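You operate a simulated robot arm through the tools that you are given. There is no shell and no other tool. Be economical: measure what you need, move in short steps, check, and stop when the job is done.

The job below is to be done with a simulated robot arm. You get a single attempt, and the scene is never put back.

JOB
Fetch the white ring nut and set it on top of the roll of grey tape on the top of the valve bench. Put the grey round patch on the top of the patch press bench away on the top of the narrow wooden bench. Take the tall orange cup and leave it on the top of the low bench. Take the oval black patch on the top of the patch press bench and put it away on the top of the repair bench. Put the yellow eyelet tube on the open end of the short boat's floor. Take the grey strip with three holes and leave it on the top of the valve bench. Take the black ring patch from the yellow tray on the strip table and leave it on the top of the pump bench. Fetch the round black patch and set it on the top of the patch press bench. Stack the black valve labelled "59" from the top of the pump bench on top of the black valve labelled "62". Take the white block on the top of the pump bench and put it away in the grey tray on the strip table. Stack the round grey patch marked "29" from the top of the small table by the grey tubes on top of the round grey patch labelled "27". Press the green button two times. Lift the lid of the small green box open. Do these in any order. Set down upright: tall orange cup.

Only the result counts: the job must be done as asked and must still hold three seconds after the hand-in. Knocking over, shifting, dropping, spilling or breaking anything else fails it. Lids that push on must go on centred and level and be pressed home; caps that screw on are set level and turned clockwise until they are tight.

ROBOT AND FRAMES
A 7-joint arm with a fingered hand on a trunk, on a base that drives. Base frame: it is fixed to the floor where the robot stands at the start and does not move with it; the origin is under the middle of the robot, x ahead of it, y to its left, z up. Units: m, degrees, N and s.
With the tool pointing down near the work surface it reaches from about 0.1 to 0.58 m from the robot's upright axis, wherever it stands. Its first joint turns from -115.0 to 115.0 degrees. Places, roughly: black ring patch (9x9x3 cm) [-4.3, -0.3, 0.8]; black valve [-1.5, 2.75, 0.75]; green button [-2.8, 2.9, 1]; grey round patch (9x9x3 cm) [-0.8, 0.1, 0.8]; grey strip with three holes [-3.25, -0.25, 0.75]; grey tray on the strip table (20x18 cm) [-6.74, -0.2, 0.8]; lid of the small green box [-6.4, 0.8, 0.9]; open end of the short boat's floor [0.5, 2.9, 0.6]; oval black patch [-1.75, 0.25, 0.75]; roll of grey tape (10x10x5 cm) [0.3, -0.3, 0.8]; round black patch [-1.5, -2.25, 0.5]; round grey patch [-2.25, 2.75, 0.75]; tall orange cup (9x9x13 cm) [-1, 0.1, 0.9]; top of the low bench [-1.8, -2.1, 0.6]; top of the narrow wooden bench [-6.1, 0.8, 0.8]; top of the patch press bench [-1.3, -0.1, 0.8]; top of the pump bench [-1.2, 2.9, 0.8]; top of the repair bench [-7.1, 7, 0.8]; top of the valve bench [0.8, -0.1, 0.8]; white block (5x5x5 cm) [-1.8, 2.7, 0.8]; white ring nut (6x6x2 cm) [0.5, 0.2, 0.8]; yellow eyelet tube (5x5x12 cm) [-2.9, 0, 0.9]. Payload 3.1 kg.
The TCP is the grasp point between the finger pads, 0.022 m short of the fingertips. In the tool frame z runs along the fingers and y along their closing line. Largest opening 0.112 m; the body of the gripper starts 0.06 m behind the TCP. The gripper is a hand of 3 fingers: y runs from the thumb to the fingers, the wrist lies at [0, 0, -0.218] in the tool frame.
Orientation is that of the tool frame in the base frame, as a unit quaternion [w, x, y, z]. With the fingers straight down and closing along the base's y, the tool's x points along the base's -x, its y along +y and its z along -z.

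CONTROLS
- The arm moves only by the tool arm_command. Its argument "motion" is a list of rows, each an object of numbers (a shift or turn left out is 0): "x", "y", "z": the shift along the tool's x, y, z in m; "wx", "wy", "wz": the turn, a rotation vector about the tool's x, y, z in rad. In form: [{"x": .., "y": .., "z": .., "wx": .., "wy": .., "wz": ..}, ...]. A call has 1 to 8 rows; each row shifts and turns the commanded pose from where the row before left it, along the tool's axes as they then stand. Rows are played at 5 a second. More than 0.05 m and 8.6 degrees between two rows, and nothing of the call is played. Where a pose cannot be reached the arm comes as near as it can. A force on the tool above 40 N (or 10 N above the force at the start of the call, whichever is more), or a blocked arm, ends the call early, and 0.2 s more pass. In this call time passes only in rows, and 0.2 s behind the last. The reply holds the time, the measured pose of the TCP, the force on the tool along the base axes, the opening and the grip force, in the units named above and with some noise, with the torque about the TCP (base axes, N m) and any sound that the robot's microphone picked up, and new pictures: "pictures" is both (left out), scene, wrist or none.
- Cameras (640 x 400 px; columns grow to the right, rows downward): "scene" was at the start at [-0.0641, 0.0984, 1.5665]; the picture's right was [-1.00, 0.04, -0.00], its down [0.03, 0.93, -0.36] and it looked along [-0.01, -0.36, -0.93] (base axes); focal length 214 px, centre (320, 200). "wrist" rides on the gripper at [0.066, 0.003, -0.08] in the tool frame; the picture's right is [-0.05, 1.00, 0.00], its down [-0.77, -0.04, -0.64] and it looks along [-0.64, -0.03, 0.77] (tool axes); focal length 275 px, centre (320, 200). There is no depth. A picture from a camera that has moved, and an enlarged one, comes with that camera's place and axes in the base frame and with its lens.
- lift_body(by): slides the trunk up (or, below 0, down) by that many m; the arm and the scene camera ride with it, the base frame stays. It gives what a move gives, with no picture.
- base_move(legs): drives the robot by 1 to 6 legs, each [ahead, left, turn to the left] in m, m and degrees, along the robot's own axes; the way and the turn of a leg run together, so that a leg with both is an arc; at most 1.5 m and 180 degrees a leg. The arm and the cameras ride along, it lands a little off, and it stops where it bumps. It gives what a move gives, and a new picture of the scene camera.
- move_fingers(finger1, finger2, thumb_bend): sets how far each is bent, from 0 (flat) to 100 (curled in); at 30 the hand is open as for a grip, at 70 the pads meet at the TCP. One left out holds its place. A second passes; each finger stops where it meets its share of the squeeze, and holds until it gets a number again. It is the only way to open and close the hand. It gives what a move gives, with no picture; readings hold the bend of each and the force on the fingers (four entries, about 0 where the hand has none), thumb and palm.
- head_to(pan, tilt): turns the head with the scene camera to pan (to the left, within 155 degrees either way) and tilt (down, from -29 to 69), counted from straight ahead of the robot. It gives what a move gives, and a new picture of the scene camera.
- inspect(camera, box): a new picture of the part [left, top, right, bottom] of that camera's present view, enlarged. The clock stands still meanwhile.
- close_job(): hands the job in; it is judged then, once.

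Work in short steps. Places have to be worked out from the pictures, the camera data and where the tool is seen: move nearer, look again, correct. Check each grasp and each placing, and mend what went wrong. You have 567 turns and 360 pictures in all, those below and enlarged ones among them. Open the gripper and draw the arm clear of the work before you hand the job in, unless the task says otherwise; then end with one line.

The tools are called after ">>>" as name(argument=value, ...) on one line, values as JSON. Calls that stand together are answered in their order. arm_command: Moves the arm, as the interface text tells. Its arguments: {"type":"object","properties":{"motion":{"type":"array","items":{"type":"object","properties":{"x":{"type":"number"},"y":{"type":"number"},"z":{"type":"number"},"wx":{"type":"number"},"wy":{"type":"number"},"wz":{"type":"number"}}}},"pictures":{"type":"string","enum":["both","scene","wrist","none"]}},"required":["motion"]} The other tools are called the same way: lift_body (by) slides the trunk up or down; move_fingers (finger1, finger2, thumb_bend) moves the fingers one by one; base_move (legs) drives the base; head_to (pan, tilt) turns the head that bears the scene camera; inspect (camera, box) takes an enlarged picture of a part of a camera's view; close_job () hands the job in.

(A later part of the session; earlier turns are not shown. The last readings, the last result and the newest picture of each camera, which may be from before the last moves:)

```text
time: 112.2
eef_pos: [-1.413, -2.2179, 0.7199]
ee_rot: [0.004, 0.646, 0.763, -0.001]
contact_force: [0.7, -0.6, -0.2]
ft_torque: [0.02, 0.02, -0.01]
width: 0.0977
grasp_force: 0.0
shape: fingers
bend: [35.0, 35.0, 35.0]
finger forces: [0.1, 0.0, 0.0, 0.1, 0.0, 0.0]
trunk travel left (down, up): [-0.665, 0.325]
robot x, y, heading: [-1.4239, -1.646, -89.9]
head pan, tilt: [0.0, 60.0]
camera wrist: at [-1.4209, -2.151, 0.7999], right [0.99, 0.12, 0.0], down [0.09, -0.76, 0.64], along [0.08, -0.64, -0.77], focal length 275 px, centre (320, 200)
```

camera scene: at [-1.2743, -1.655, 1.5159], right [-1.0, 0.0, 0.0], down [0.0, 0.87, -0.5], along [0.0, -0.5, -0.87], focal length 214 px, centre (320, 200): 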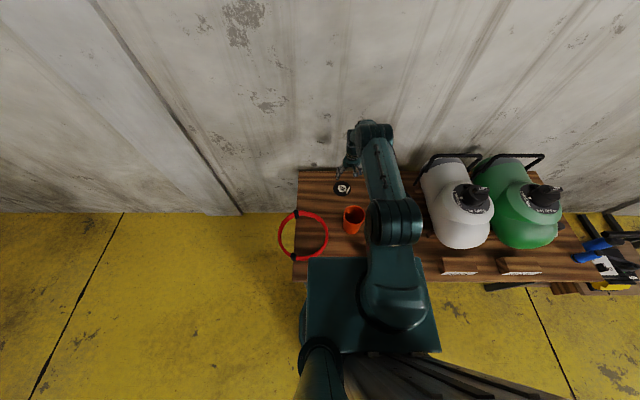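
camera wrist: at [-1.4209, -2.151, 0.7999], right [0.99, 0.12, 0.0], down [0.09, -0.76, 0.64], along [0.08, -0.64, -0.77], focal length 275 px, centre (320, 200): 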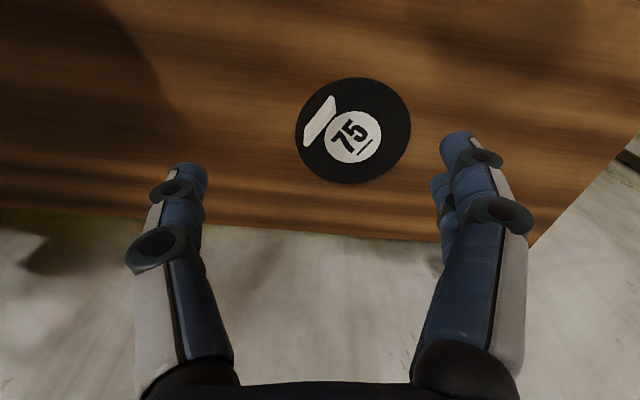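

The tab is now turned about 20° clockwise of +y, at (-1.41, -2.232). I'll rotate the hand to match, shift, and descend.

>>> arm_command(motion=[{"wz": 0.13}, {"wz": 0.13}, {"wz": 0.13}, {"wz": 0.12}, {"x": -0.012, "y": 0.0075}, {"z": 0.035}, {"z": 0.03}], pictures="wrist")

```text
time: 113.8
eef_pos: [-1.4097, -2.2326, 0.6544]
ee_rot: [0.004, 0.818, 0.576, 0.0]
contact_force: [-0.2, 0.3, 0.2]
ft_torque: [0.01, 0.02, 0.03]
width: 0.0972
grasp_force: 0.0
shape: fingers
bend: [35.0, 35.0, 35.0]
finger forces: [0.0, 0.0, 0.1, 0.0, 0.0, 0.0]
trunk travel left (down, up): [-0.665, 0.325]
robot x, y, heading: [-1.4255, -1.6467, -89.9]
head pan, tilt: [0.0, 60.0]
camera wrist: at [-1.3841, -2.1706, 0.7351], right [0.93, -0.38, 0.01], down [-0.3, -0.71, 0.64], along [-0.24, -0.59, -0.77], focal length 275 px, centre (320, 200)
```

wrist: 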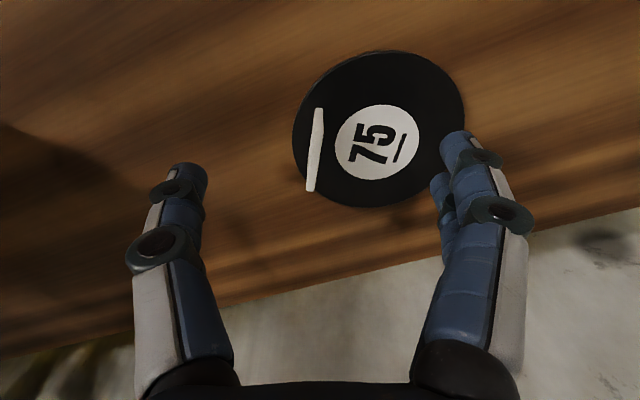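

Aligned. I'll descend the last bit and pinch the tab.

>>> arm_command(motion=[{"y": -0.002, "z": 0.016}], pictures="none")

>>> move_fingers(finger1=75, finger2=75, thumb_bend=75)

>>> arm_command(motion=[{"z": -0.02}, {"z": -0.04}, {"z": -0.04}], pictures="wrist")

```text
time: 114.2
eef_pos: [-1.4119, -2.2319, 0.6378]
ee_rot: [0.003, 0.817, 0.577, -0.001]
contact_force: [0.1, -0.9, 0.3]
ft_torque: [0.02, -0.03, 0.02]
width: 0.0973
grasp_force: 0.1
shape: fingers
bend: [35.0, 35.0, 35.0]
finger forces: [0.0, 0.0, 0.0, 0.1, 0.0, 0.0]
trunk travel left (down, up): [-0.665, 0.325]
robot x, y, heading: [-1.4243, -1.6473, -89.8]
head pan, tilt: [0.0, 60.0]
```

```text
time: 115.2
eef_pos: [-1.4112, -2.233, 0.639]
ee_rot: [0.004, 0.817, 0.577, -0.001]
contact_force: [-0.1, 0.6, 0.1]
ft_torque: [-0.03, 0.02, 0.01]
width: 0.0022
grasp_force: 7.6
shape: fingers
bend: [73.0, 73.0, 71.0]
finger forces: [3.9, 3.7, 0.1, 0.1, 7.4, 0.0]
trunk travel left (down, up): [-0.665, 0.325]
robot x, y, heading: [-1.4241, -1.6486, -89.9]
head pan, tilt: [0.0, 60.0]
```

```text
time: 116.0
eef_pos: [-1.4125, -2.2303, 0.7404]
ee_rot: [0.005, 0.817, 0.576, -0.001]
contact_force: [0.4, 0.0, -0.8]
ft_torque: [-0.02, -0.03, -0.02]
width: 0.0021
grasp_force: 7.4
shape: fingers
bend: [73.0, 73.0, 71.0]
finger forces: [3.8, 3.6, 0.1, 0.0, 7.4, 0.0]
trunk travel left (down, up): [-0.665, 0.325]
robot x, y, heading: [-1.426, -1.6463, -90.1]
head pan, tilt: [0.0, 60.0]
camera wrist: at [-1.3867, -2.1676, 0.8205], right [0.93, -0.38, 0.01], down [-0.29, -0.71, 0.64], along [-0.24, -0.59, -0.77], focal length 275 px, centre (320, 200)
```

wrist: 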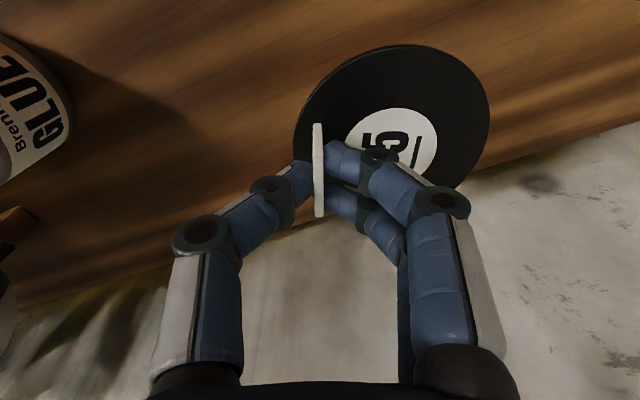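

The patch is held by its tab. I'll firm the grip, raise, retract above the cup's height, then lift the trunk.

>>> move_fingers(finger1=80, finger2=80, thumb_bend=80)

>>> arm_command(motion=[{"z": -0.05}, {"z": -0.05}, {"z": -0.05}, {"z": -0.05}, {"x": 0.043, "y": -0.015}, {"x": 0.043, "y": -0.015}, {"x": 0.043, "y": -0.015}, {"x": 0.043, "y": -0.015}], pictures="none")

>>> lift_body(by=0.18)

>>> base_move(legs=[[-0.7, 0, 0], [0, 1.19, 0], [0, 0, -90]])

```text
time: 117.0
eef_pos: [-1.4125, -2.2301, 0.7396]
ee_rot: [0.004, 0.817, 0.577, -0.001]
contact_force: [-0.8, 1.1, -0.6]
ft_torque: [0.04, 0.04, -0.01]
width: 0.0011
grasp_force: 14.1
shape: fingers
bend: [76.0, 76.0, 72.0]
finger forces: [7.2, 7.0, 0.1, 0.0, 14.2, 0.0]
trunk travel left (down, up): [-0.665, 0.325]
robot x, y, heading: [-1.4255, -1.6465, -89.6]
head pan, tilt: [0.0, 60.0]
```

```text
time: 118.8
eef_pos: [-1.4128, -2.0465, 0.9375]
ee_rot: [0.005, 0.818, 0.576, -0.001]
contact_force: [-0.4, 0.6, -0.4]
ft_torque: [-0.02, 0.01, -0.02]
width: 0.0011
grasp_force: 13.8
shape: fingers
bend: [76.0, 76.0, 72.0]
finger forces: [7.0, 7.1, 0.1, 0.0, 14.2, 0.0]
trunk travel left (down, up): [-0.665, 0.325]
robot x, y, heading: [-1.4214, -1.6475, -90.0]
head pan, tilt: [0.0, 60.0]
```

```text
time: 120.8
eef_pos: [-1.4118, -2.0471, 1.1173]
ee_rot: [0.004, 0.818, 0.576, -0.001]
contact_force: [0.8, -0.5, 0.0]
ft_torque: [-0.01, 0.04, -0.01]
width: 0.0015
grasp_force: 14.5
shape: fingers
bend: [76.0, 76.0, 72.0]
finger forces: [7.0, 7.0, 0.0, 0.1, 14.1, 0.1]
trunk travel left (down, up): [-0.845, 0.145]
robot x, y, heading: [-1.4266, -1.643, -89.8]
head pan, tilt: [0.0, 60.0]
```

```text
time: 134.1
eef_pos: [-0.6434, -0.9572, 1.1171]
ee_rot: [0.002, 0.984, -0.177, -0.003]
contact_force: [0.4, 0.0, -0.7]
ft_torque: [-0.01, 0.0, 0.02]
width: 0.001
grasp_force: 13.7
shape: fingers
bend: [76.0, 77.0, 72.0]
finger forces: [6.8, 6.9, 0.0, 0.1, 13.8, 0.0]
trunk travel left (down, up): [-0.845, 0.145]
robot x, y, heading: [-0.2439, -0.9515, 179.3]
head pan, tilt: [0.0, 60.0]
camera scene: at [-0.2548, -1.1001, 1.6959], right [0.01, 1.0, 0.0], down [0.87, -0.01, -0.5], along [-0.5, 0.01, -0.87], focal length 214 px, centre (320, 200)
```

scene: 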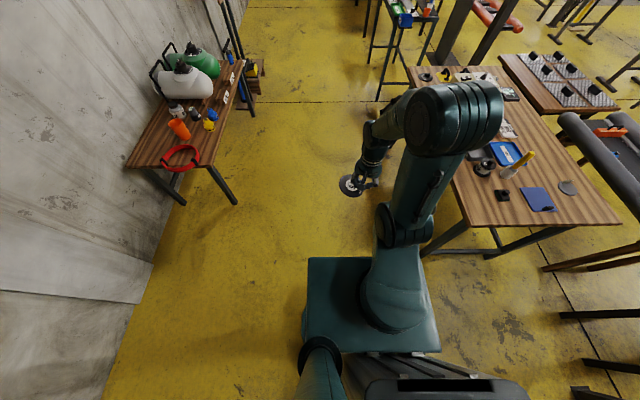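

Patch still held, facing west. I'll strafe into the gap and approach the bench end.

>>> base_move(legs=[[0, 0, 0.7], [0, -1.04, 0], [0.16, 0, 0]])

>>> inspect(camera="wrist", box=[0, 0, 640, 400])

```text
time: 140.7
eef_pos: [-0.8071, 0.0685, 1.1162]
ee_rot: [0.003, 0.985, -0.171, -0.003]
contact_force: [-0.4, 0.7, 0.1]
ft_torque: [0.0, -0.02, -0.01]
width: 0.001
grasp_force: 14.0
shape: fingers
bend: [76.0, 77.0, 72.0]
finger forces: [6.9, 7.0, 0.0, 0.1, 13.8, 0.1]
trunk travel left (down, up): [-0.845, 0.145]
robot x, y, heading: [-0.4105, 0.0811, -180.0]
head pan, tilt: [0.0, 60.0]
camera scene: at [-0.416, -0.0699, 1.6959], right [0.0, 1.0, 0.0], down [0.87, 0.0, -0.5], along [-0.5, 0.0, -0.87], focal length 214 px, centre (320, 200)
```

scene: 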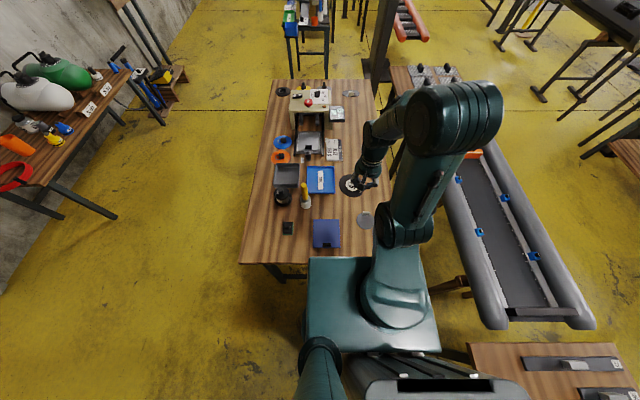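

```text
1.00 times, centred on (320, 200) of wrist (not enlarged: the box is as wide or as high as the picture)
camera zoom: at [-0.7442, 0.044, 1.1976], right [-0.38, -0.93, 0.01], down [-0.71, 0.29, 0.64], along [-0.59, 0.24, -0.77], focal length 275 px, centre (320, 200)
```

zoom: 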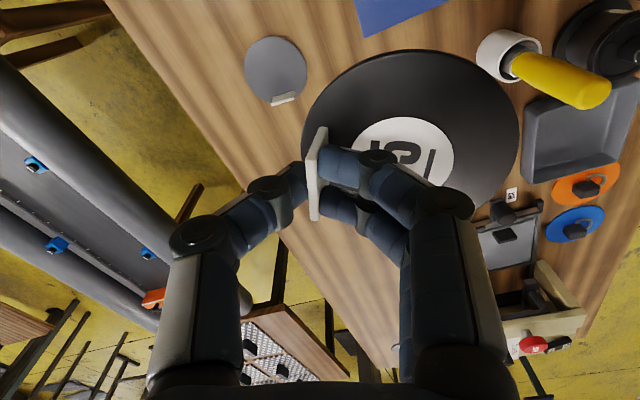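

The patch hangs level. I'll take it to disc centre (-1.02, 0.13), where the cup had stood, and descend most of the way.

>>> arm_command(motion=[{"x": -0.0443, "y": -0.0046}, {"x": -0.0443, "y": -0.0046}, {"x": -0.0443, "y": -0.0046}, {"x": -0.0443, "y": -0.0046}, {"x": -0.0443, "y": -0.0046}, {"z": 0.05}, {"z": 0.05}, {"z": 0.05}], pictures="none")

>>> arm_command(motion=[{"z": 0.05}, {"z": 0.04}], pictures="both")

```text
time: 142.5
eef_pos: [-1.0109, 0.1648, 0.9665]
ee_rot: [0.002, 0.985, -0.171, -0.003]
contact_force: [0.5, -0.2, -0.1]
ft_torque: [0.02, -0.01, 0.02]
width: 0.0009
grasp_force: 13.8
shape: fingers
bend: [77.0, 77.0, 72.0]
finger forces: [6.7, 6.7, 0.0, 0.0, 13.5, 0.0]
trunk travel left (down, up): [-0.845, 0.145]
robot x, y, heading: [-0.4102, 0.0826, -180.0]
head pan, tilt: [0.0, 60.0]
```

```text
time: 143.1
eef_pos: [-1.0095, 0.1633, 0.878]
ee_rot: [0.003, 0.985, -0.17, -0.003]
contact_force: [0.1, -0.1, -0.2]
ft_torque: [0.01, -0.03, -0.02]
width: 0.001
grasp_force: 13.6
shape: fingers
bend: [77.0, 77.0, 72.0]
finger forces: [6.6, 6.7, 0.1, 0.1, 13.4, 0.0]
trunk travel left (down, up): [-0.845, 0.145]
robot x, y, heading: [-0.4086, 0.0821, -180.0]
head pan, tilt: [0.0, 60.0]
camera scene: at [-0.4165, -0.0699, 1.696], right [0.0, 1.0, 0.0], down [0.87, 0.0, -0.5], along [-0.5, 0.0, -0.87], focal length 214 px, centre (320, 200)
camera wrist: at [-0.9469, 0.1393, 0.9583], right [-0.38, -0.93, 0.01], down [-0.71, 0.3, 0.64], along [-0.59, 0.24, -0.77], focal length 275 px, centre (320, 200)
```

scene: 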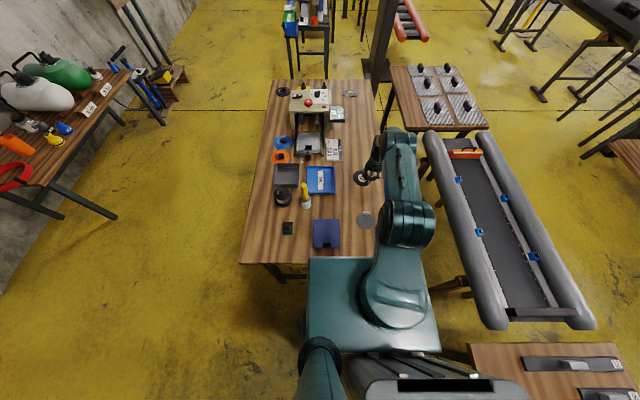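
wrist: 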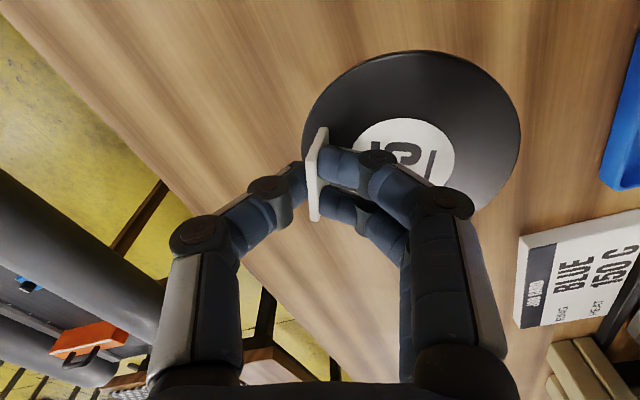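

Free of the tray and card. I'll lower with guarded steps to contact.

>>> arm_command(motion=[{"z": 0.025}, {"z": 0.005}, {"z": 0.004}, {"z": 0.004}, {"z": 0.004}, {"z": 0.004}], pictures="wrist")

```text
time: 144.5
eef_pos: [-1.0099, 0.1623, 0.8343]
ee_rot: [0.003, 0.985, -0.171, -0.004]
contact_force: [-2.1, -3.2, 11.8]
ft_torque: [0.03, 0.0, -0.03]
width: 0.0007
grasp_force: 18.0
shape: fingers
bend: [77.0, 77.0, 73.0]
finger forces: [9.8, 10.2, 0.1, 0.1, 15.0, 0.0]
trunk travel left (down, up): [-0.845, 0.145]
robot x, y, heading: [-0.4096, 0.0816, -179.8]
head pan, tilt: [0.0, 60.0]
camera wrist: at [-0.947, 0.1379, 0.9145], right [-0.38, -0.93, 0.01], down [-0.71, 0.29, 0.64], along [-0.6, 0.24, -0.77], focal length 275 px, centre (320, 200)
```

wrist: 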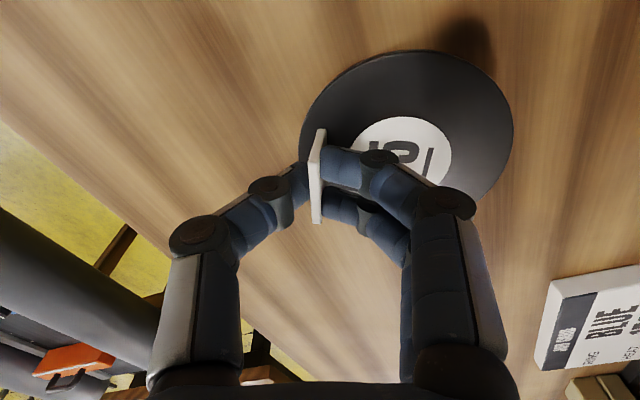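

The patch is in contact with the bench. I'll release and rise.

>>> move_fingers(finger1=40, finger2=40, thumb_bend=40)

>>> arm_command(motion=[{"z": -0.04}, {"z": -0.05}, {"z": -0.05}], pictures="wrist")

```text
time: 145.5
eef_pos: [-1.0105, 0.1642, 0.8329]
ee_rot: [0.002, 0.985, -0.17, -0.003]
contact_force: [0.3, 0.2, -0.1]
ft_torque: [0.01, 0.01, 0.01]
width: 0.0827
grasp_force: 0.1
shape: fingers
bend: [40.0, 40.0, 40.0]
finger forces: [0.0, 0.0, 0.1, 0.0, 0.0, 0.0]
trunk travel left (down, up): [-0.845, 0.145]
robot x, y, heading: [-0.4101, 0.0804, -179.7]
head pan, tilt: [0.0, 60.0]
```

```text
time: 146.3
eef_pos: [-1.0076, 0.1642, 0.9724]
ee_rot: [0.002, 0.985, -0.17, -0.003]
contact_force: [0.2, 0.1, -0.3]
ft_torque: [0.02, -0.02, -0.03]
width: 0.0833
grasp_force: 0.0
shape: fingers
bend: [40.0, 40.0, 40.0]
finger forces: [0.0, 0.0, 0.0, 0.0, 0.1, 0.0]
trunk travel left (down, up): [-0.845, 0.145]
robot x, y, heading: [-0.4085, 0.0825, -179.8]
head pan, tilt: [0.0, 60.0]
camera wrist: at [-0.9452, 0.1401, 1.0534], right [-0.38, -0.93, 0.01], down [-0.71, 0.29, 0.64], along [-0.59, 0.24, -0.77], focal length 275 px, centre (320, 200)
```

wrist: 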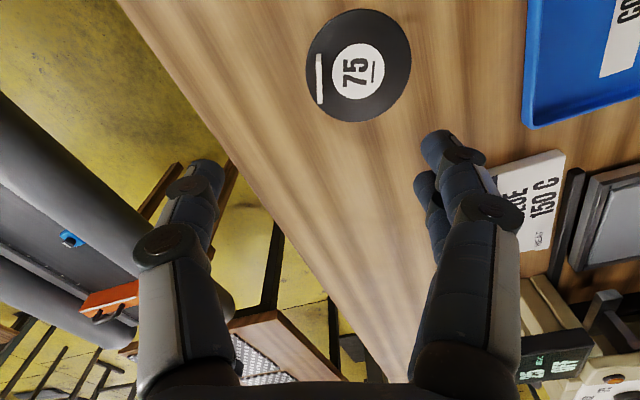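

The round black patch rests on the patch press bench. Next is the grey round patch at (-0.81, 0.14), whose tab stands on its west rim along y; I'll rotate the hand to close along x.

>>> arm_command(motion=[{"wz": 0.148}, {"wz": 0.148}, {"wz": 0.148}, {"wz": 0.148}, {"wz": 0.148}, {"wz": 0.148}, {"wz": 0.148}, {"wz": 0.148}], pictures="none")

>>> arm_command(motion=[{"wz": 0.045}, {"y": -0.05, "x": 0.008}, {"y": -0.05, "x": 0.008}, {"y": -0.05, "x": 0.008}], pictures="wrist")

```text
time: 148.1
eef_pos: [-1.0089, 0.1642, 0.9726]
ee_rot: [0.003, 0.722, -0.692, -0.001]
contact_force: [0.8, 0.7, 0.5]
ft_torque: [-0.02, 0.0, 0.01]
width: 0.0829
grasp_force: 0.0
shape: fingers
bend: [40.0, 40.0, 40.0]
finger forces: [0.0, 0.0, 0.0, 0.0, 0.1, 0.0]
trunk travel left (down, up): [-0.845, 0.145]
robot x, y, heading: [-0.4073, 0.0793, -180.0]
head pan, tilt: [0.0, 60.0]
```

```text
refused: row 2 steps farther than a row can; nothing moved
```

>>> arm_command(motion=[{"wz": 0.045}, {"y": -0.04, "x": 0.006}, {"y": -0.04, "x": 0.006}, {"y": -0.04, "x": 0.006}, {"y": -0.038, "x": 0.007}], pictures="wrist")

```text
time: 149.3
eef_pos: [-0.8509, 0.1404, 0.9706]
ee_rot: [-0.005, -0.707, 0.707, 0.003]
contact_force: [0.3, -0.8, 0.4]
ft_torque: [-0.02, -0.01, 0.0]
width: 0.0833
grasp_force: 0.0
shape: fingers
bend: [40.0, 40.0, 40.0]
finger forces: [0.0, 0.0, 0.0, 0.1, 0.0, 0.0]
trunk travel left (down, up): [-0.845, 0.145]
robot x, y, heading: [-0.4082, 0.0794, -179.9]
head pan, tilt: [0.0, 60.0]
camera wrist: at [-0.8527, 0.0742, 1.0524], right [-1.0, 0.05, 0.01], down [0.04, 0.77, 0.63], along [0.02, 0.63, -0.77], focal length 275 px, centre (320, 200)
```

wrist: 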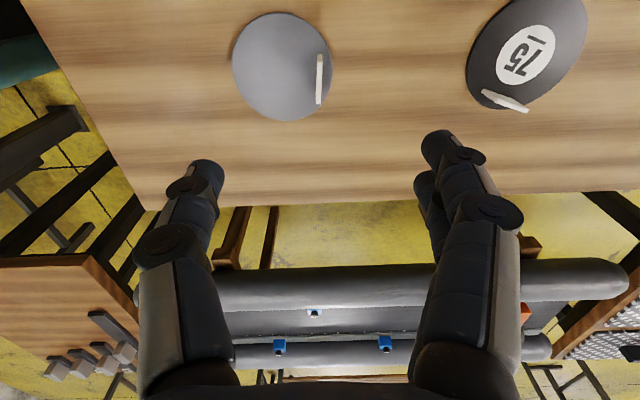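

The tab is directly under the TCP. I'll descend and pinch it.

>>> arm_command(motion=[{"z": 0.05}, {"z": 0.05}, {"z": 0.032}], pictures="wrist")

>>> move_fingers(finger1=80, finger2=80, thumb_bend=80)

>>> arm_command(motion=[{"z": -0.02}, {"z": -0.04}, {"z": -0.04}, {"z": -0.05}, {"z": -0.05}, {"z": -0.05}], pictures="wrist")

```text
time: 150.1
eef_pos: [-0.8532, 0.1374, 0.8384]
ee_rot: [-0.003, -0.707, 0.707, 0.003]
contact_force: [-0.2, 0.1, -0.2]
ft_torque: [0.02, -0.01, -0.01]
width: 0.0833
grasp_force: 0.0
shape: fingers
bend: [40.0, 40.0, 40.0]
finger forces: [0.1, 0.0, 0.0, 0.0, 0.0, 0.0]
trunk travel left (down, up): [-0.845, 0.145]
robot x, y, heading: [-0.4041, 0.0837, -179.9]
head pan, tilt: [0.0, 60.0]
camera wrist: at [-0.8548, 0.072, 0.9195], right [-1.0, 0.05, 0.01], down [0.04, 0.77, 0.63], along [0.02, 0.63, -0.77], focal length 275 px, centre (320, 200)
```

wrist: 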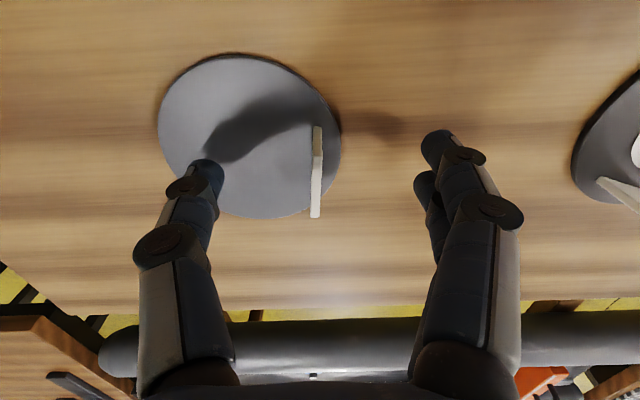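

```text
time: 151.1
eef_pos: [-0.8523, 0.1381, 0.8393]
ee_rot: [-0.003, -0.707, 0.707, 0.002]
contact_force: [0.3, -0.6, 0.8]
ft_torque: [0.02, -0.05, -0.04]
width: 0.0013
grasp_force: 14.6
shape: fingers
bend: [76.0, 76.0, 73.0]
finger forces: [7.6, 7.1, 0.0, 0.0, 14.7, 0.1]
trunk travel left (down, up): [-0.845, 0.145]
robot x, y, heading: [-0.4116, 0.0847, -179.9]
head pan, tilt: [0.0, 60.0]
```

```text
time: 152.5
eef_pos: [-0.8491, 0.1406, 1.0904]
ee_rot: [0.004, 0.707, -0.707, -0.001]
contact_force: [0.7, -0.7, -0.8]
ft_torque: [-0.01, 0.05, -0.04]
width: 0.0013
grasp_force: 13.4
shape: fingers
bend: [77.0, 77.0, 72.0]
finger forces: [6.7, 7.2, 0.0, 0.0, 14.0, 0.0]
trunk travel left (down, up): [-0.845, 0.145]
robot x, y, heading: [-0.4065, 0.0802, -179.9]
head pan, tilt: [0.0, 60.0]
camera wrist: at [-0.8505, 0.074, 1.1721], right [-1.0, 0.05, 0.01], down [0.04, 0.77, 0.63], along [0.02, 0.63, -0.77], focal length 275 px, centre (320, 200)
```

wrist: 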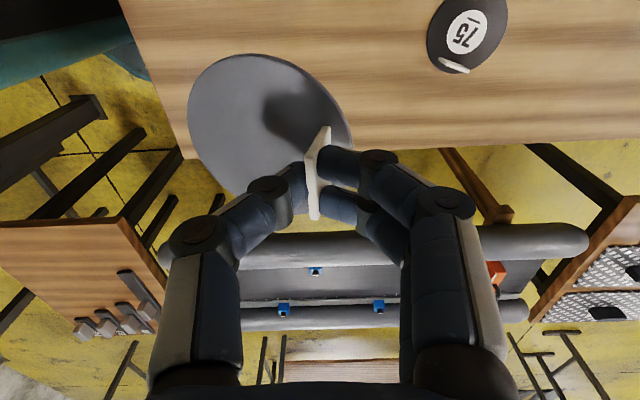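

Grey patch held. I'll back out, go south to the aisle and drive west, looking along the way.

>>> base_move(legs=[[-0.17, 0, 0], [0, 1.0, 0], [1.3, 0, 0], [0.6, 0, 0]])

>>> head_to(pan=-15, tilt=28)

```text
time: 167.9
eef_pos: [-2.5803, -0.8399, 1.0911]
ee_rot: [-0.004, -0.703, 0.712, 0.001]
contact_force: [-0.2, -0.8, -0.3]
ft_torque: [-0.02, 0.04, -0.02]
width: 0.0012
grasp_force: 14.4
shape: fingers
bend: [77.0, 77.0, 72.0]
finger forces: [6.6, 7.2, 0.1, 0.0, 14.0, 0.0]
trunk travel left (down, up): [-0.845, 0.145]
robot x, y, heading: [-2.1359, -0.9057, 179.4]
head pan, tilt: [0.0, 60.0]
camera scene: at [-2.1487, -1.0562, 1.6959], right [0.01, 1.0, 0.0], down [0.87, -0.01, -0.5], along [-0.5, 0.01, -0.87], focal length 214 px, centre (320, 200)
```

scene: 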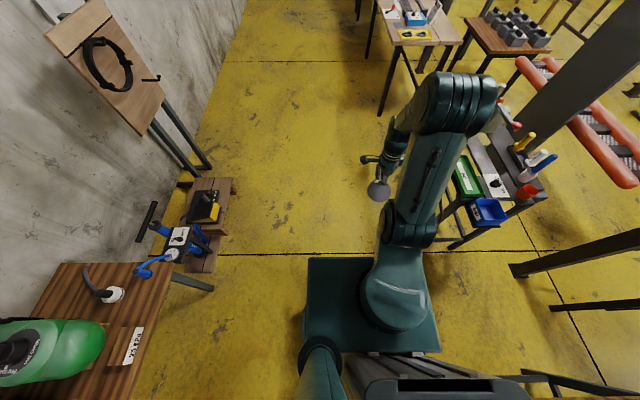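

```text
time: 168.9
eef_pos: [-2.5806, -0.842, 1.0896]
ee_rot: [-0.004, -0.703, 0.711, 0.001]
contact_force: [0.1, -0.6, 0.0]
ft_torque: [0.01, -0.02, 0.0]
width: 0.0008
grasp_force: 14.1
shape: fingers
bend: [77.0, 77.0, 72.0]
finger forces: [6.7, 7.2, 0.1, 0.0, 14.0, 0.1]
trunk travel left (down, up): [-0.845, 0.145]
robot x, y, heading: [-2.1378, -0.9053, 179.2]
head pan, tilt: [-15.0, 28.0]
camera scene: at [-2.1698, -1.0324, 1.7411], right [0.27, 0.96, 0.0], down [0.45, -0.13, -0.88], along [-0.85, 0.24, -0.47], focal length 214 px, centre (320, 200)
```

scene: 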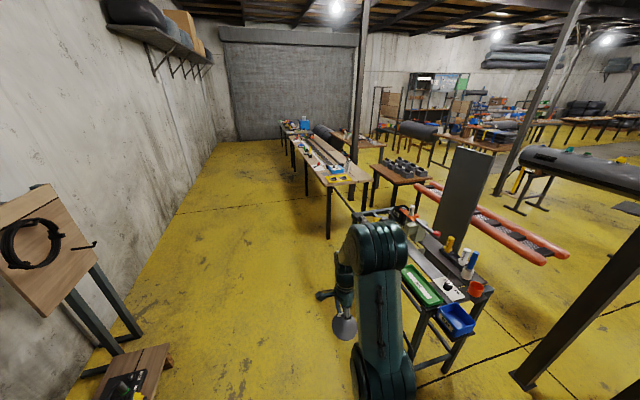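

The aisle along y = -0.9 is clear. I'll continue west and look north over the strip table.

>>> base_move(legs=[[1.4, 0.05, 0.7], [0.9, 0, 0]])

>>> head_to(pan=-50, tilt=30)

>>> head_to(pan=-95, tilt=30)

```text
time: 180.2
eef_pos: [-4.8884, -0.8709, 1.0903]
ee_rot: [-0.004, -0.703, 0.712, 0.002]
contact_force: [-0.6, -0.7, -0.2]
ft_torque: [-0.02, 0.0, 0.01]
width: 0.0016
grasp_force: 14.0
shape: fingers
bend: [77.0, 77.0, 72.0]
finger forces: [6.8, 7.2, 0.0, 0.1, 14.1, 0.1]
trunk travel left (down, up): [-0.845, 0.145]
robot x, y, heading: [-4.4461, -0.9321, 179.7]
head pan, tilt: [-15.0, 28.0]
camera scene: at [-4.4778, -1.0614, 1.7412], right [0.27, 0.96, 0.0], down [0.45, -0.13, -0.88], along [-0.85, 0.24, -0.47], focal length 214 px, centre (320, 200)
```

scene: 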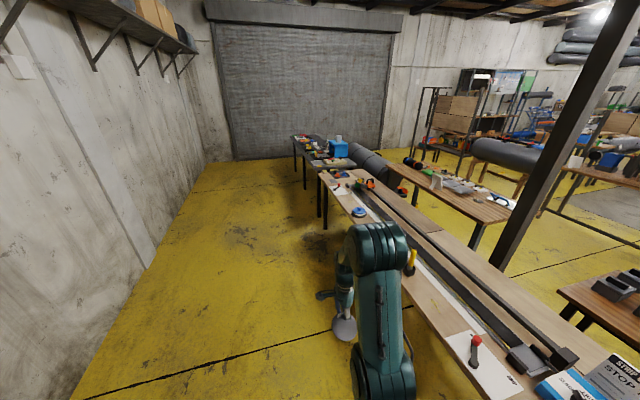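

```text
time: 181.2
eef_pos: [-4.8891, -0.8708, 1.0908]
ee_rot: [-0.004, -0.703, 0.711, 0.002]
contact_force: [-0.8, 0.3, 0.9]
ft_torque: [-0.02, 0.0, 0.01]
width: 0.0011
grasp_force: 13.7
shape: fingers
bend: [77.0, 77.0, 72.0]
finger forces: [6.7, 7.2, 0.1, 0.0, 14.0, 0.0]
trunk travel left (down, up): [-0.845, 0.145]
robot x, y, heading: [-4.4488, -0.9338, 179.3]
head pan, tilt: [-50.0, 30.0]
camera scene: at [-4.4474, -1.0161, 1.738], right [0.77, 0.64, 0.0], down [0.32, -0.39, -0.87], along [-0.55, 0.67, -0.5], focal length 214 px, centre (320, 200)
```

scene: 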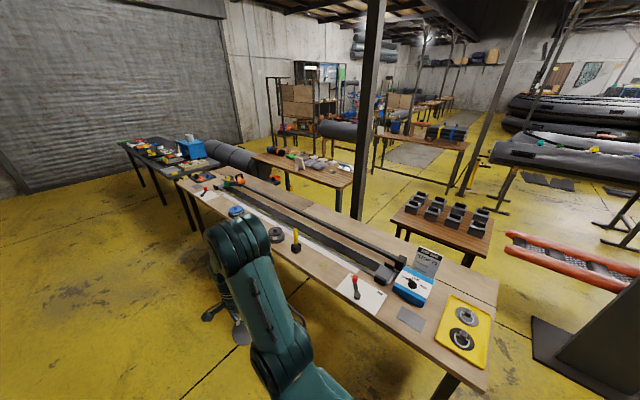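

```text
time: 182.4
eef_pos: [-4.8873, -0.87, 1.0898]
ee_rot: [-0.003, -0.703, 0.711, 0.001]
contact_force: [0.3, 0.8, -1.6]
ft_torque: [0.0, 0.01, 0.01]
width: 0.0014
grasp_force: 14.0
shape: fingers
bend: [77.0, 77.0, 72.0]
finger forces: [6.6, 7.2, 0.0, 0.1, 14.0, 0.0]
trunk travel left (down, up): [-0.845, 0.145]
robot x, y, heading: [-4.4459, -0.9354, 179.3]
head pan, tilt: [-95.0, 30.0]
camera scene: at [-4.3812, -0.9958, 1.738], right [1.0, -0.1, 0.0], down [-0.05, -0.5, -0.87], along [0.08, 0.86, -0.5], focal length 214 px, centre (320, 200)
```

scene: 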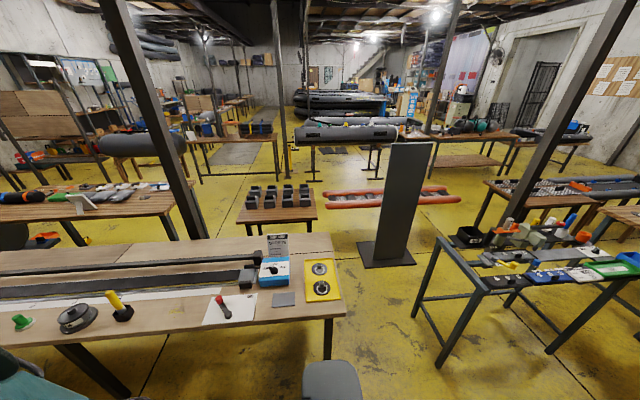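

The narrow bench must be reached from the north side, likely through the gap between the strip table and the small table (x -4.2..-3.5). I'll move back to that gap and look north.

>>> lift_body(by=0.14)

>>> base_move(legs=[[-0.62, 0, 0.5]])

>>> head_to(pan=-90, tilt=40)

```text
time: 184.0
eef_pos: [-4.8886, -0.8708, 1.2301]
ee_rot: [-0.004, -0.702, 0.712, 0.001]
contact_force: [-0.1, -0.5, -0.9]
ft_torque: [-0.02, 0.01, 0.0]
width: 0.0011
grasp_force: 14.0
shape: fingers
bend: [77.0, 77.0, 72.0]
finger forces: [6.7, 7.2, 0.0, 0.0, 14.0, 0.1]
trunk travel left (down, up): [-0.985, 0.005]
robot x, y, heading: [-4.4439, -0.9307, 179.4]
head pan, tilt: [-95.0, 30.0]
```

```text
time: 187.5
eef_pos: [-4.2716, -0.8779, 1.2306]
ee_rot: [-0.003, -0.707, 0.708, 0.001]
contact_force: [0.1, 0.0, -0.5]
ft_torque: [-0.01, 0.03, 0.05]
width: 0.0012
grasp_force: 14.0
shape: fingers
bend: [77.0, 77.0, 72.0]
finger forces: [6.7, 7.2, 0.0, 0.0, 14.0, 0.0]
trunk travel left (down, up): [-0.985, 0.005]
robot x, y, heading: [-3.8282, -0.936, -180.0]
head pan, tilt: [-95.0, 30.0]
camera scene: at [-3.764, -0.9981, 1.878], right [1.0, -0.09, 0.0], down [-0.04, -0.5, -0.87], along [0.08, 0.86, -0.5], focal length 214 px, centre (320, 200)
```

scene: 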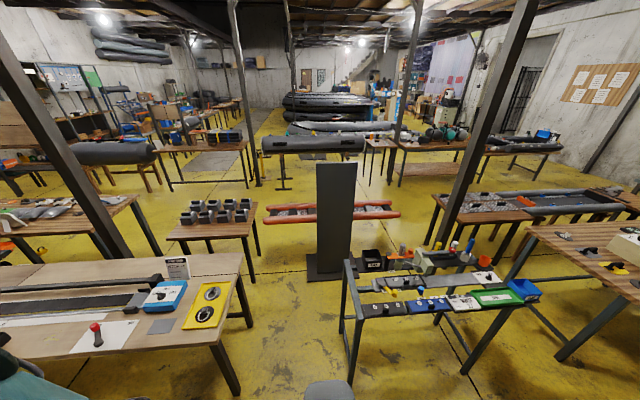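

```text
time: 188.2
eef_pos: [-4.2729, -0.8785, 1.2306]
ee_rot: [-0.004, -0.707, 0.707, 0.001]
contact_force: [-0.1, -0.8, -1.0]
ft_torque: [-0.02, -0.02, 0.02]
width: 0.0013
grasp_force: 13.5
shape: fingers
bend: [77.0, 77.0, 72.0]
finger forces: [6.7, 7.2, 0.0, 0.0, 14.0, 0.0]
trunk travel left (down, up): [-0.985, 0.005]
robot x, y, heading: [-3.8248, -0.9351, -180.2]
head pan, tilt: [-90.0, 40.0]
camera scene: at [-3.7705, -1.0032, 1.8627], right [1.0, 0.0, 0.0], down [0.0, -0.64, -0.77], along [0.0, 0.77, -0.64], focal length 214 px, centre (320, 200)
```

scene: 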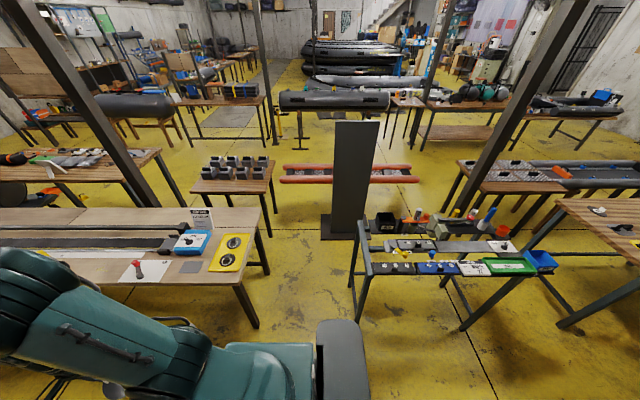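

I need to see how the red raft is supported and whether I can pass west of it; let me zoom in.

>>> inspect(camera="scene", box=[180, 120, 440, 280])

>>> inspect(camera="scene", box=[0, 60, 240, 210])

```text
2.46 times, centred on (310, 200) of scene
camera zoom: at [-3.7705, -1.0032, 1.8627], right [1.0, 0.0, 0.0], down [0.0, -0.64, -0.77], along [0.0, 0.77, -0.64], focal length 528 px, centre (345, 200)
```

zoom: 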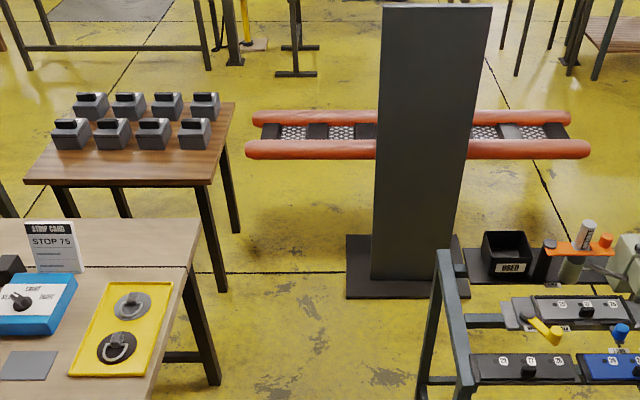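

```text
2.67 times, centred on (120, 135) of scene
camera zoom: at [-3.7705, -1.0032, 1.8627], right [1.0, 0.0, 0.0], down [0.0, -0.64, -0.77], along [0.0, 0.77, -0.64], focal length 572 px, centre (853, 373)
```

zoom: 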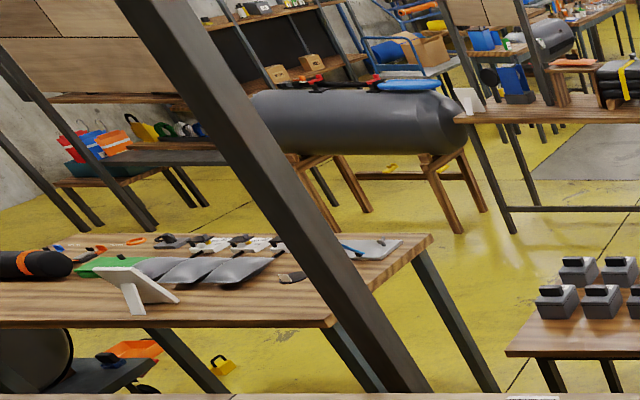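

The middle corridor (y≈1.2–2.4) seems reachable around the west end of the tables. I'll drive west along the aisle and check the way ahead.

>>> base_move(legs=[[1.5, 0, 0], [1.4, 0, 0]])

>>> head_to(pan=-20, tilt=30)

>>> head_to(pan=-80, tilt=35)

```text
time: 202.2
eef_pos: [-7.1651, -0.9036, 1.2299]
ee_rot: [0.003, 0.71, -0.705, -0.001]
contact_force: [-0.8, 0.3, -0.1]
ft_torque: [0.01, 0.01, -0.02]
width: 0.0006
grasp_force: 13.8
shape: fingers
bend: [77.0, 77.0, 72.0]
finger forces: [6.6, 7.1, 0.1, 0.1, 14.0, 0.0]
trunk travel left (down, up): [-0.985, 0.005]
robot x, y, heading: [-6.72, -0.9585, -179.6]
head pan, tilt: [-90.0, 40.0]
camera scene: at [-6.6633, -1.0256, 1.8627], right [1.0, 0.01, 0.0], down [0.0, -0.64, -0.77], along [-0.01, 0.77, -0.64], focal length 214 px, centre (320, 200)
```

scene: 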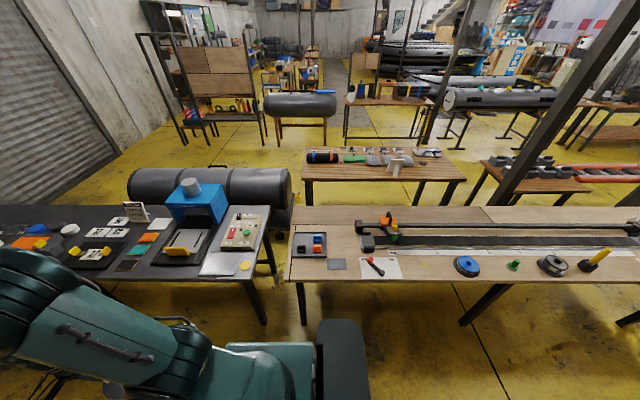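

```text
time: 203.6
eef_pos: [-7.1646, -0.9023, 1.23]
ee_rot: [0.004, 0.709, -0.705, -0.001]
contact_force: [0.7, -0.4, -1.2]
ft_torque: [-0.02, 0.03, -0.01]
width: 0.0011
grasp_force: 14.0
shape: fingers
bend: [77.0, 77.0, 72.0]
finger forces: [6.7, 7.2, 0.1, 0.0, 14.0, 0.0]
trunk travel left (down, up): [-0.985, 0.005]
robot x, y, heading: [-6.7231, -0.9608, -179.6]
head pan, tilt: [-20.0, 30.0]
camera scene: at [-6.7483, -1.0802, 1.878], right [0.34, 0.94, 0.0], down [0.47, -0.17, -0.87], along [-0.82, 0.29, -0.5], focal length 214 px, centre (320, 200)
```

scene: 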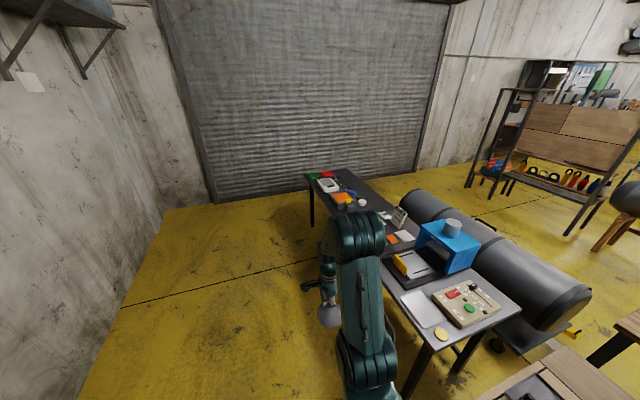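

```text
time: 204.9
eef_pos: [-7.1648, -0.9041, 1.229]
ee_rot: [0.004, 0.709, -0.705, -0.001]
contact_force: [-0.8, 0.5, -0.1]
ft_torque: [-0.03, 0.02, 0.01]
width: 0.0008
grasp_force: 14.0
shape: fingers
bend: [77.0, 77.0, 72.0]
finger forces: [6.7, 7.2, 0.0, 0.0, 13.9, 0.0]
trunk travel left (down, up): [-0.985, 0.005]
robot x, y, heading: [-6.7219, -0.9576, -179.6]
head pan, tilt: [-80.0, 35.0]
camera scene: at [-6.6791, -1.024, 1.8702], right [0.98, 0.18, 0.0], down [0.1, -0.56, -0.82], along [-0.15, 0.81, -0.57], focal length 214 px, centre (320, 200)
```

scene: 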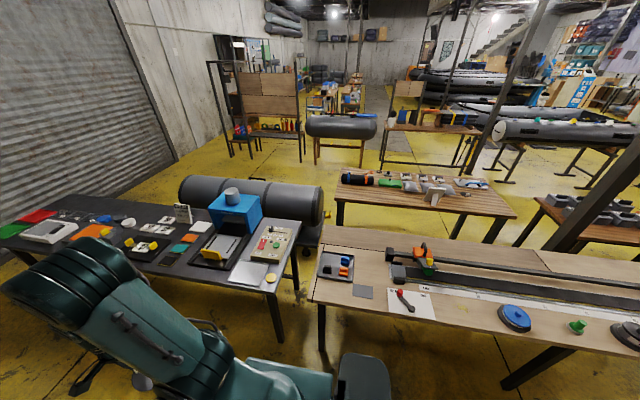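

The corridor north of the benches is open and the west end has a 0.9 m passage. Let me zoom on the narrow bench from here to find free space and the green box.

>>> inspect(camera="scene", box=[325, 155, 525, 280])

>>> base_move(legs=[[1.4, 0, 0], [1.1, 0, -0.4], [0, 0, -90], [0, 0.5, 0]])

```text
3.20 times, centred on (425, 218) of scene
camera zoom: at [-6.6791, -1.024, 1.8702], right [0.98, 0.18, 0.0], down [0.1, -0.56, -0.82], along [-0.15, 0.81, -0.57], focal length 686 px, centre (-16, 144)
```

zoom: 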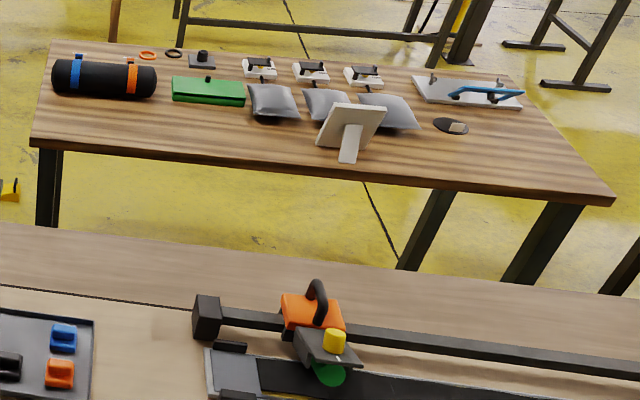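

```text
time: 223.6
eef_pos: [-9.6745, -0.5118, 1.2286]
ee_rot: [-0.001, 0.01, 1.0, 0.004]
contact_force: [-0.7, 0.1, -0.8]
ft_torque: [-0.02, -0.02, 0.03]
width: 0.0011
grasp_force: 13.3
shape: fingers
bend: [77.0, 77.0, 72.0]
finger forces: [6.6, 6.6, 0.0, 0.0, 13.1, 0.0]
trunk travel left (down, up): [-0.985, 0.005]
robot x, y, heading: [-9.7394, -0.9535, 88.9]
head pan, tilt: [-80.0, 35.0]
camera scene: at [-9.8091, -0.9955, 1.8703], right [0.16, -0.99, 0.0], down [-0.57, -0.09, -0.82], along [0.81, 0.13, -0.57], focal length 214 px, centre (320, 200)
```

scene: 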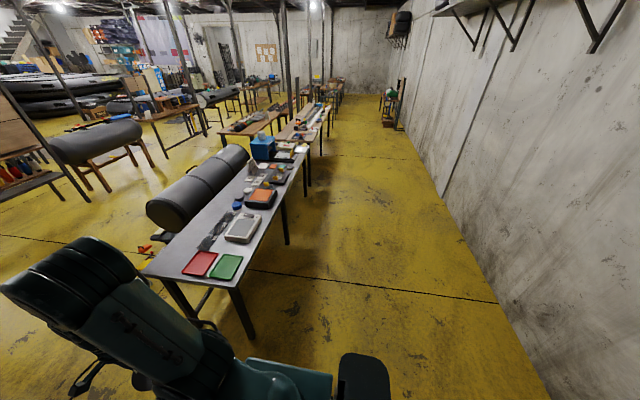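

Facing north at the west end. I'll look ahead for the way through.

>>> head_to(pan=-20, tilt=35)

```text
time: 224.9
eef_pos: [-9.674, -0.5108, 1.2298]
ee_rot: [-0.003, 0.009, 1.0, 0.004]
contact_force: [-0.5, -0.1, -0.7]
ft_torque: [-0.04, 0.02, 0.0]
width: 0.001
grasp_force: 13.3
shape: fingers
bend: [77.0, 77.0, 72.0]
finger forces: [6.5, 6.6, 0.1, 0.0, 13.2, 0.0]
trunk travel left (down, up): [-0.985, 0.005]
robot x, y, heading: [-9.7394, -0.9538, 88.9]
head pan, tilt: [-20.0, 35.0]
camera scene: at [-9.8656, -0.9272, 1.8702], right [0.93, -0.36, 0.0], down [-0.21, -0.54, -0.82], along [0.29, 0.76, -0.57], focal length 214 px, centre (320, 200)
```

scene: 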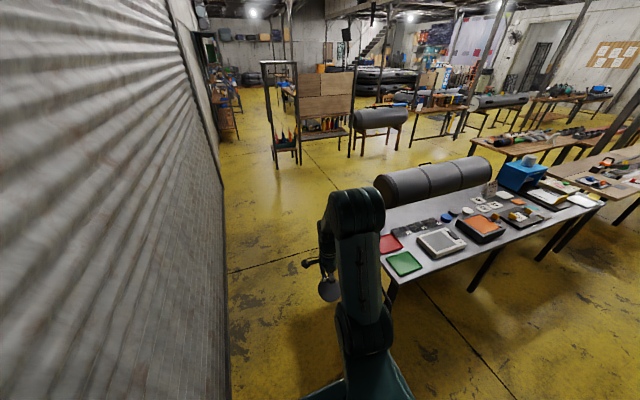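

The way north is clear. I'll go to y≈1.6, strafe east to x≈-6.1, then turn to face south toward the narrow bench.

>>> base_move(legs=[[1.3, 0, 1.1], [1.25, 0, 0], [0, -1.4, 0], [0, -1.4, 0], [0, -0.8, 0], [0, 0, -179]])

>>> head_to(pan=0, tilt=50)

```text
time: 247.1
eef_pos: [-7.7527, 2.0699, 1.2347]
ee_rot: [0.001, -0.008, 1.0, 0.008]
contact_force: [-0.6, -0.9, 0.5]
ft_torque: [0.04, -0.04, 0.02]
width: 0.0011
grasp_force: 12.6
shape: fingers
bend: [77.0, 77.0, 72.0]
finger forces: [6.5, 6.6, 0.0, 0.1, 13.3, 0.0]
trunk travel left (down, up): [-0.985, 0.005]
robot x, y, heading: [-7.7981, 1.636, 91.2]
head pan, tilt: [-20.0, 35.0]
stopped in leg 4: the robot was blocked; the commanded pose is now the measured one
camera scene: at [-7.9333, 1.6428, 1.8696], right [0.95, -0.33, 0.0], down [-0.18, -0.54, -0.82], along [0.27, 0.78, -0.57], focal length 214 px, centre (320, 200)
```

scene: 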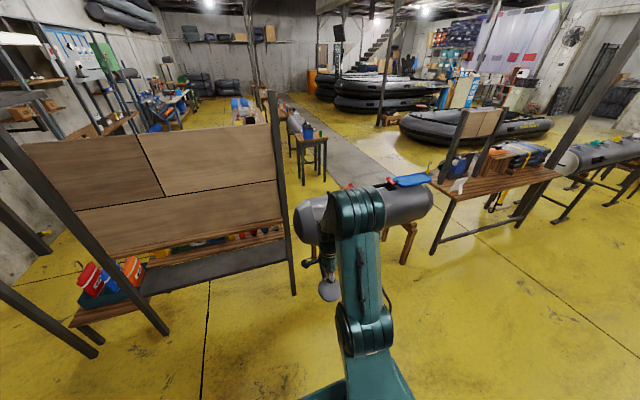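

```text
time: 247.9
eef_pos: [-7.7423, 2.0816, 1.2288]
ee_rot: [-0.003, -0.008, 1.0, 0.002]
contact_force: [-0.1, 0.7, -0.6]
ft_torque: [-0.02, 0.0, -0.02]
width: 0.0011
grasp_force: 12.8
shape: fingers
bend: [77.0, 77.0, 72.0]
finger forces: [6.5, 6.6, 0.0, 0.0, 13.4, 0.0]
trunk travel left (down, up): [-0.985, 0.005]
robot x, y, heading: [-7.7947, 1.6364, 91.0]
head pan, tilt: [0.0, 50.0]
camera scene: at [-7.9482, 1.6556, 1.8488], right [1.0, 0.01, 0.0], down [0.01, -0.77, -0.64], along [-0.01, 0.64, -0.77], focal length 214 px, centre (320, 200)
```

scene: 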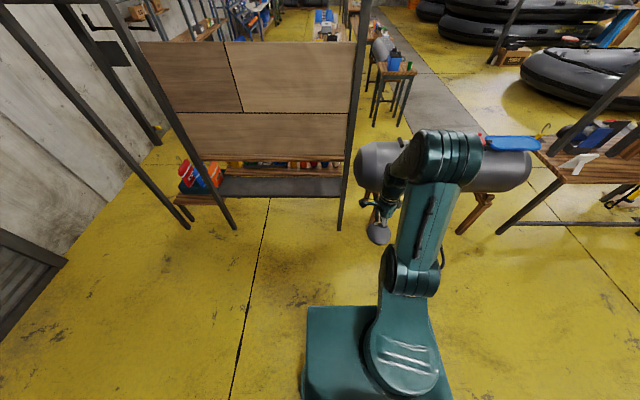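

Something stopped the strafe at x = -7.8. I'll look to the right and down.

>>> head_to(pan=-100, tilt=45)

```text
time: 249.7
eef_pos: [-7.7434, 2.0801, 1.2298]
ee_rot: [-0.002, -0.008, 1.0, 0.003]
contact_force: [-0.5, 0.0, 0.5]
ft_torque: [-0.01, 0.0, 0.01]
width: 0.0011
grasp_force: 13.2
shape: fingers
bend: [77.0, 77.0, 72.0]
finger forces: [6.6, 6.6, 0.0, 0.0, 13.3, 0.0]
trunk travel left (down, up): [-0.985, 0.005]
robot x, y, heading: [-7.7961, 1.6336, 91.0]
head pan, tilt: [-100.0, 45.0]
camera scene: at [-7.8705, 1.5628, 1.8554], right [-0.16, -0.99, 0.0], down [-0.7, 0.11, -0.71], along [0.7, -0.11, -0.71], focal length 214 px, centre (320, 200)
```

scene: 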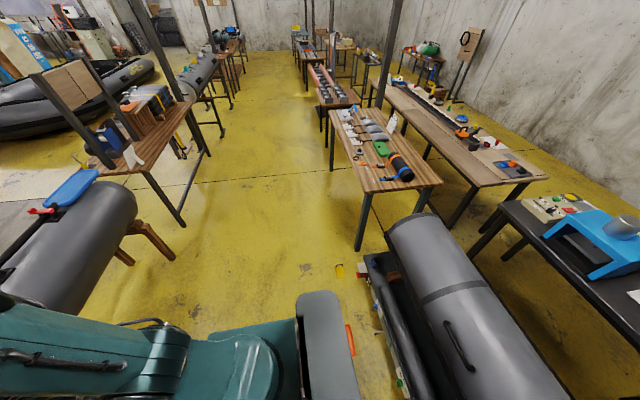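

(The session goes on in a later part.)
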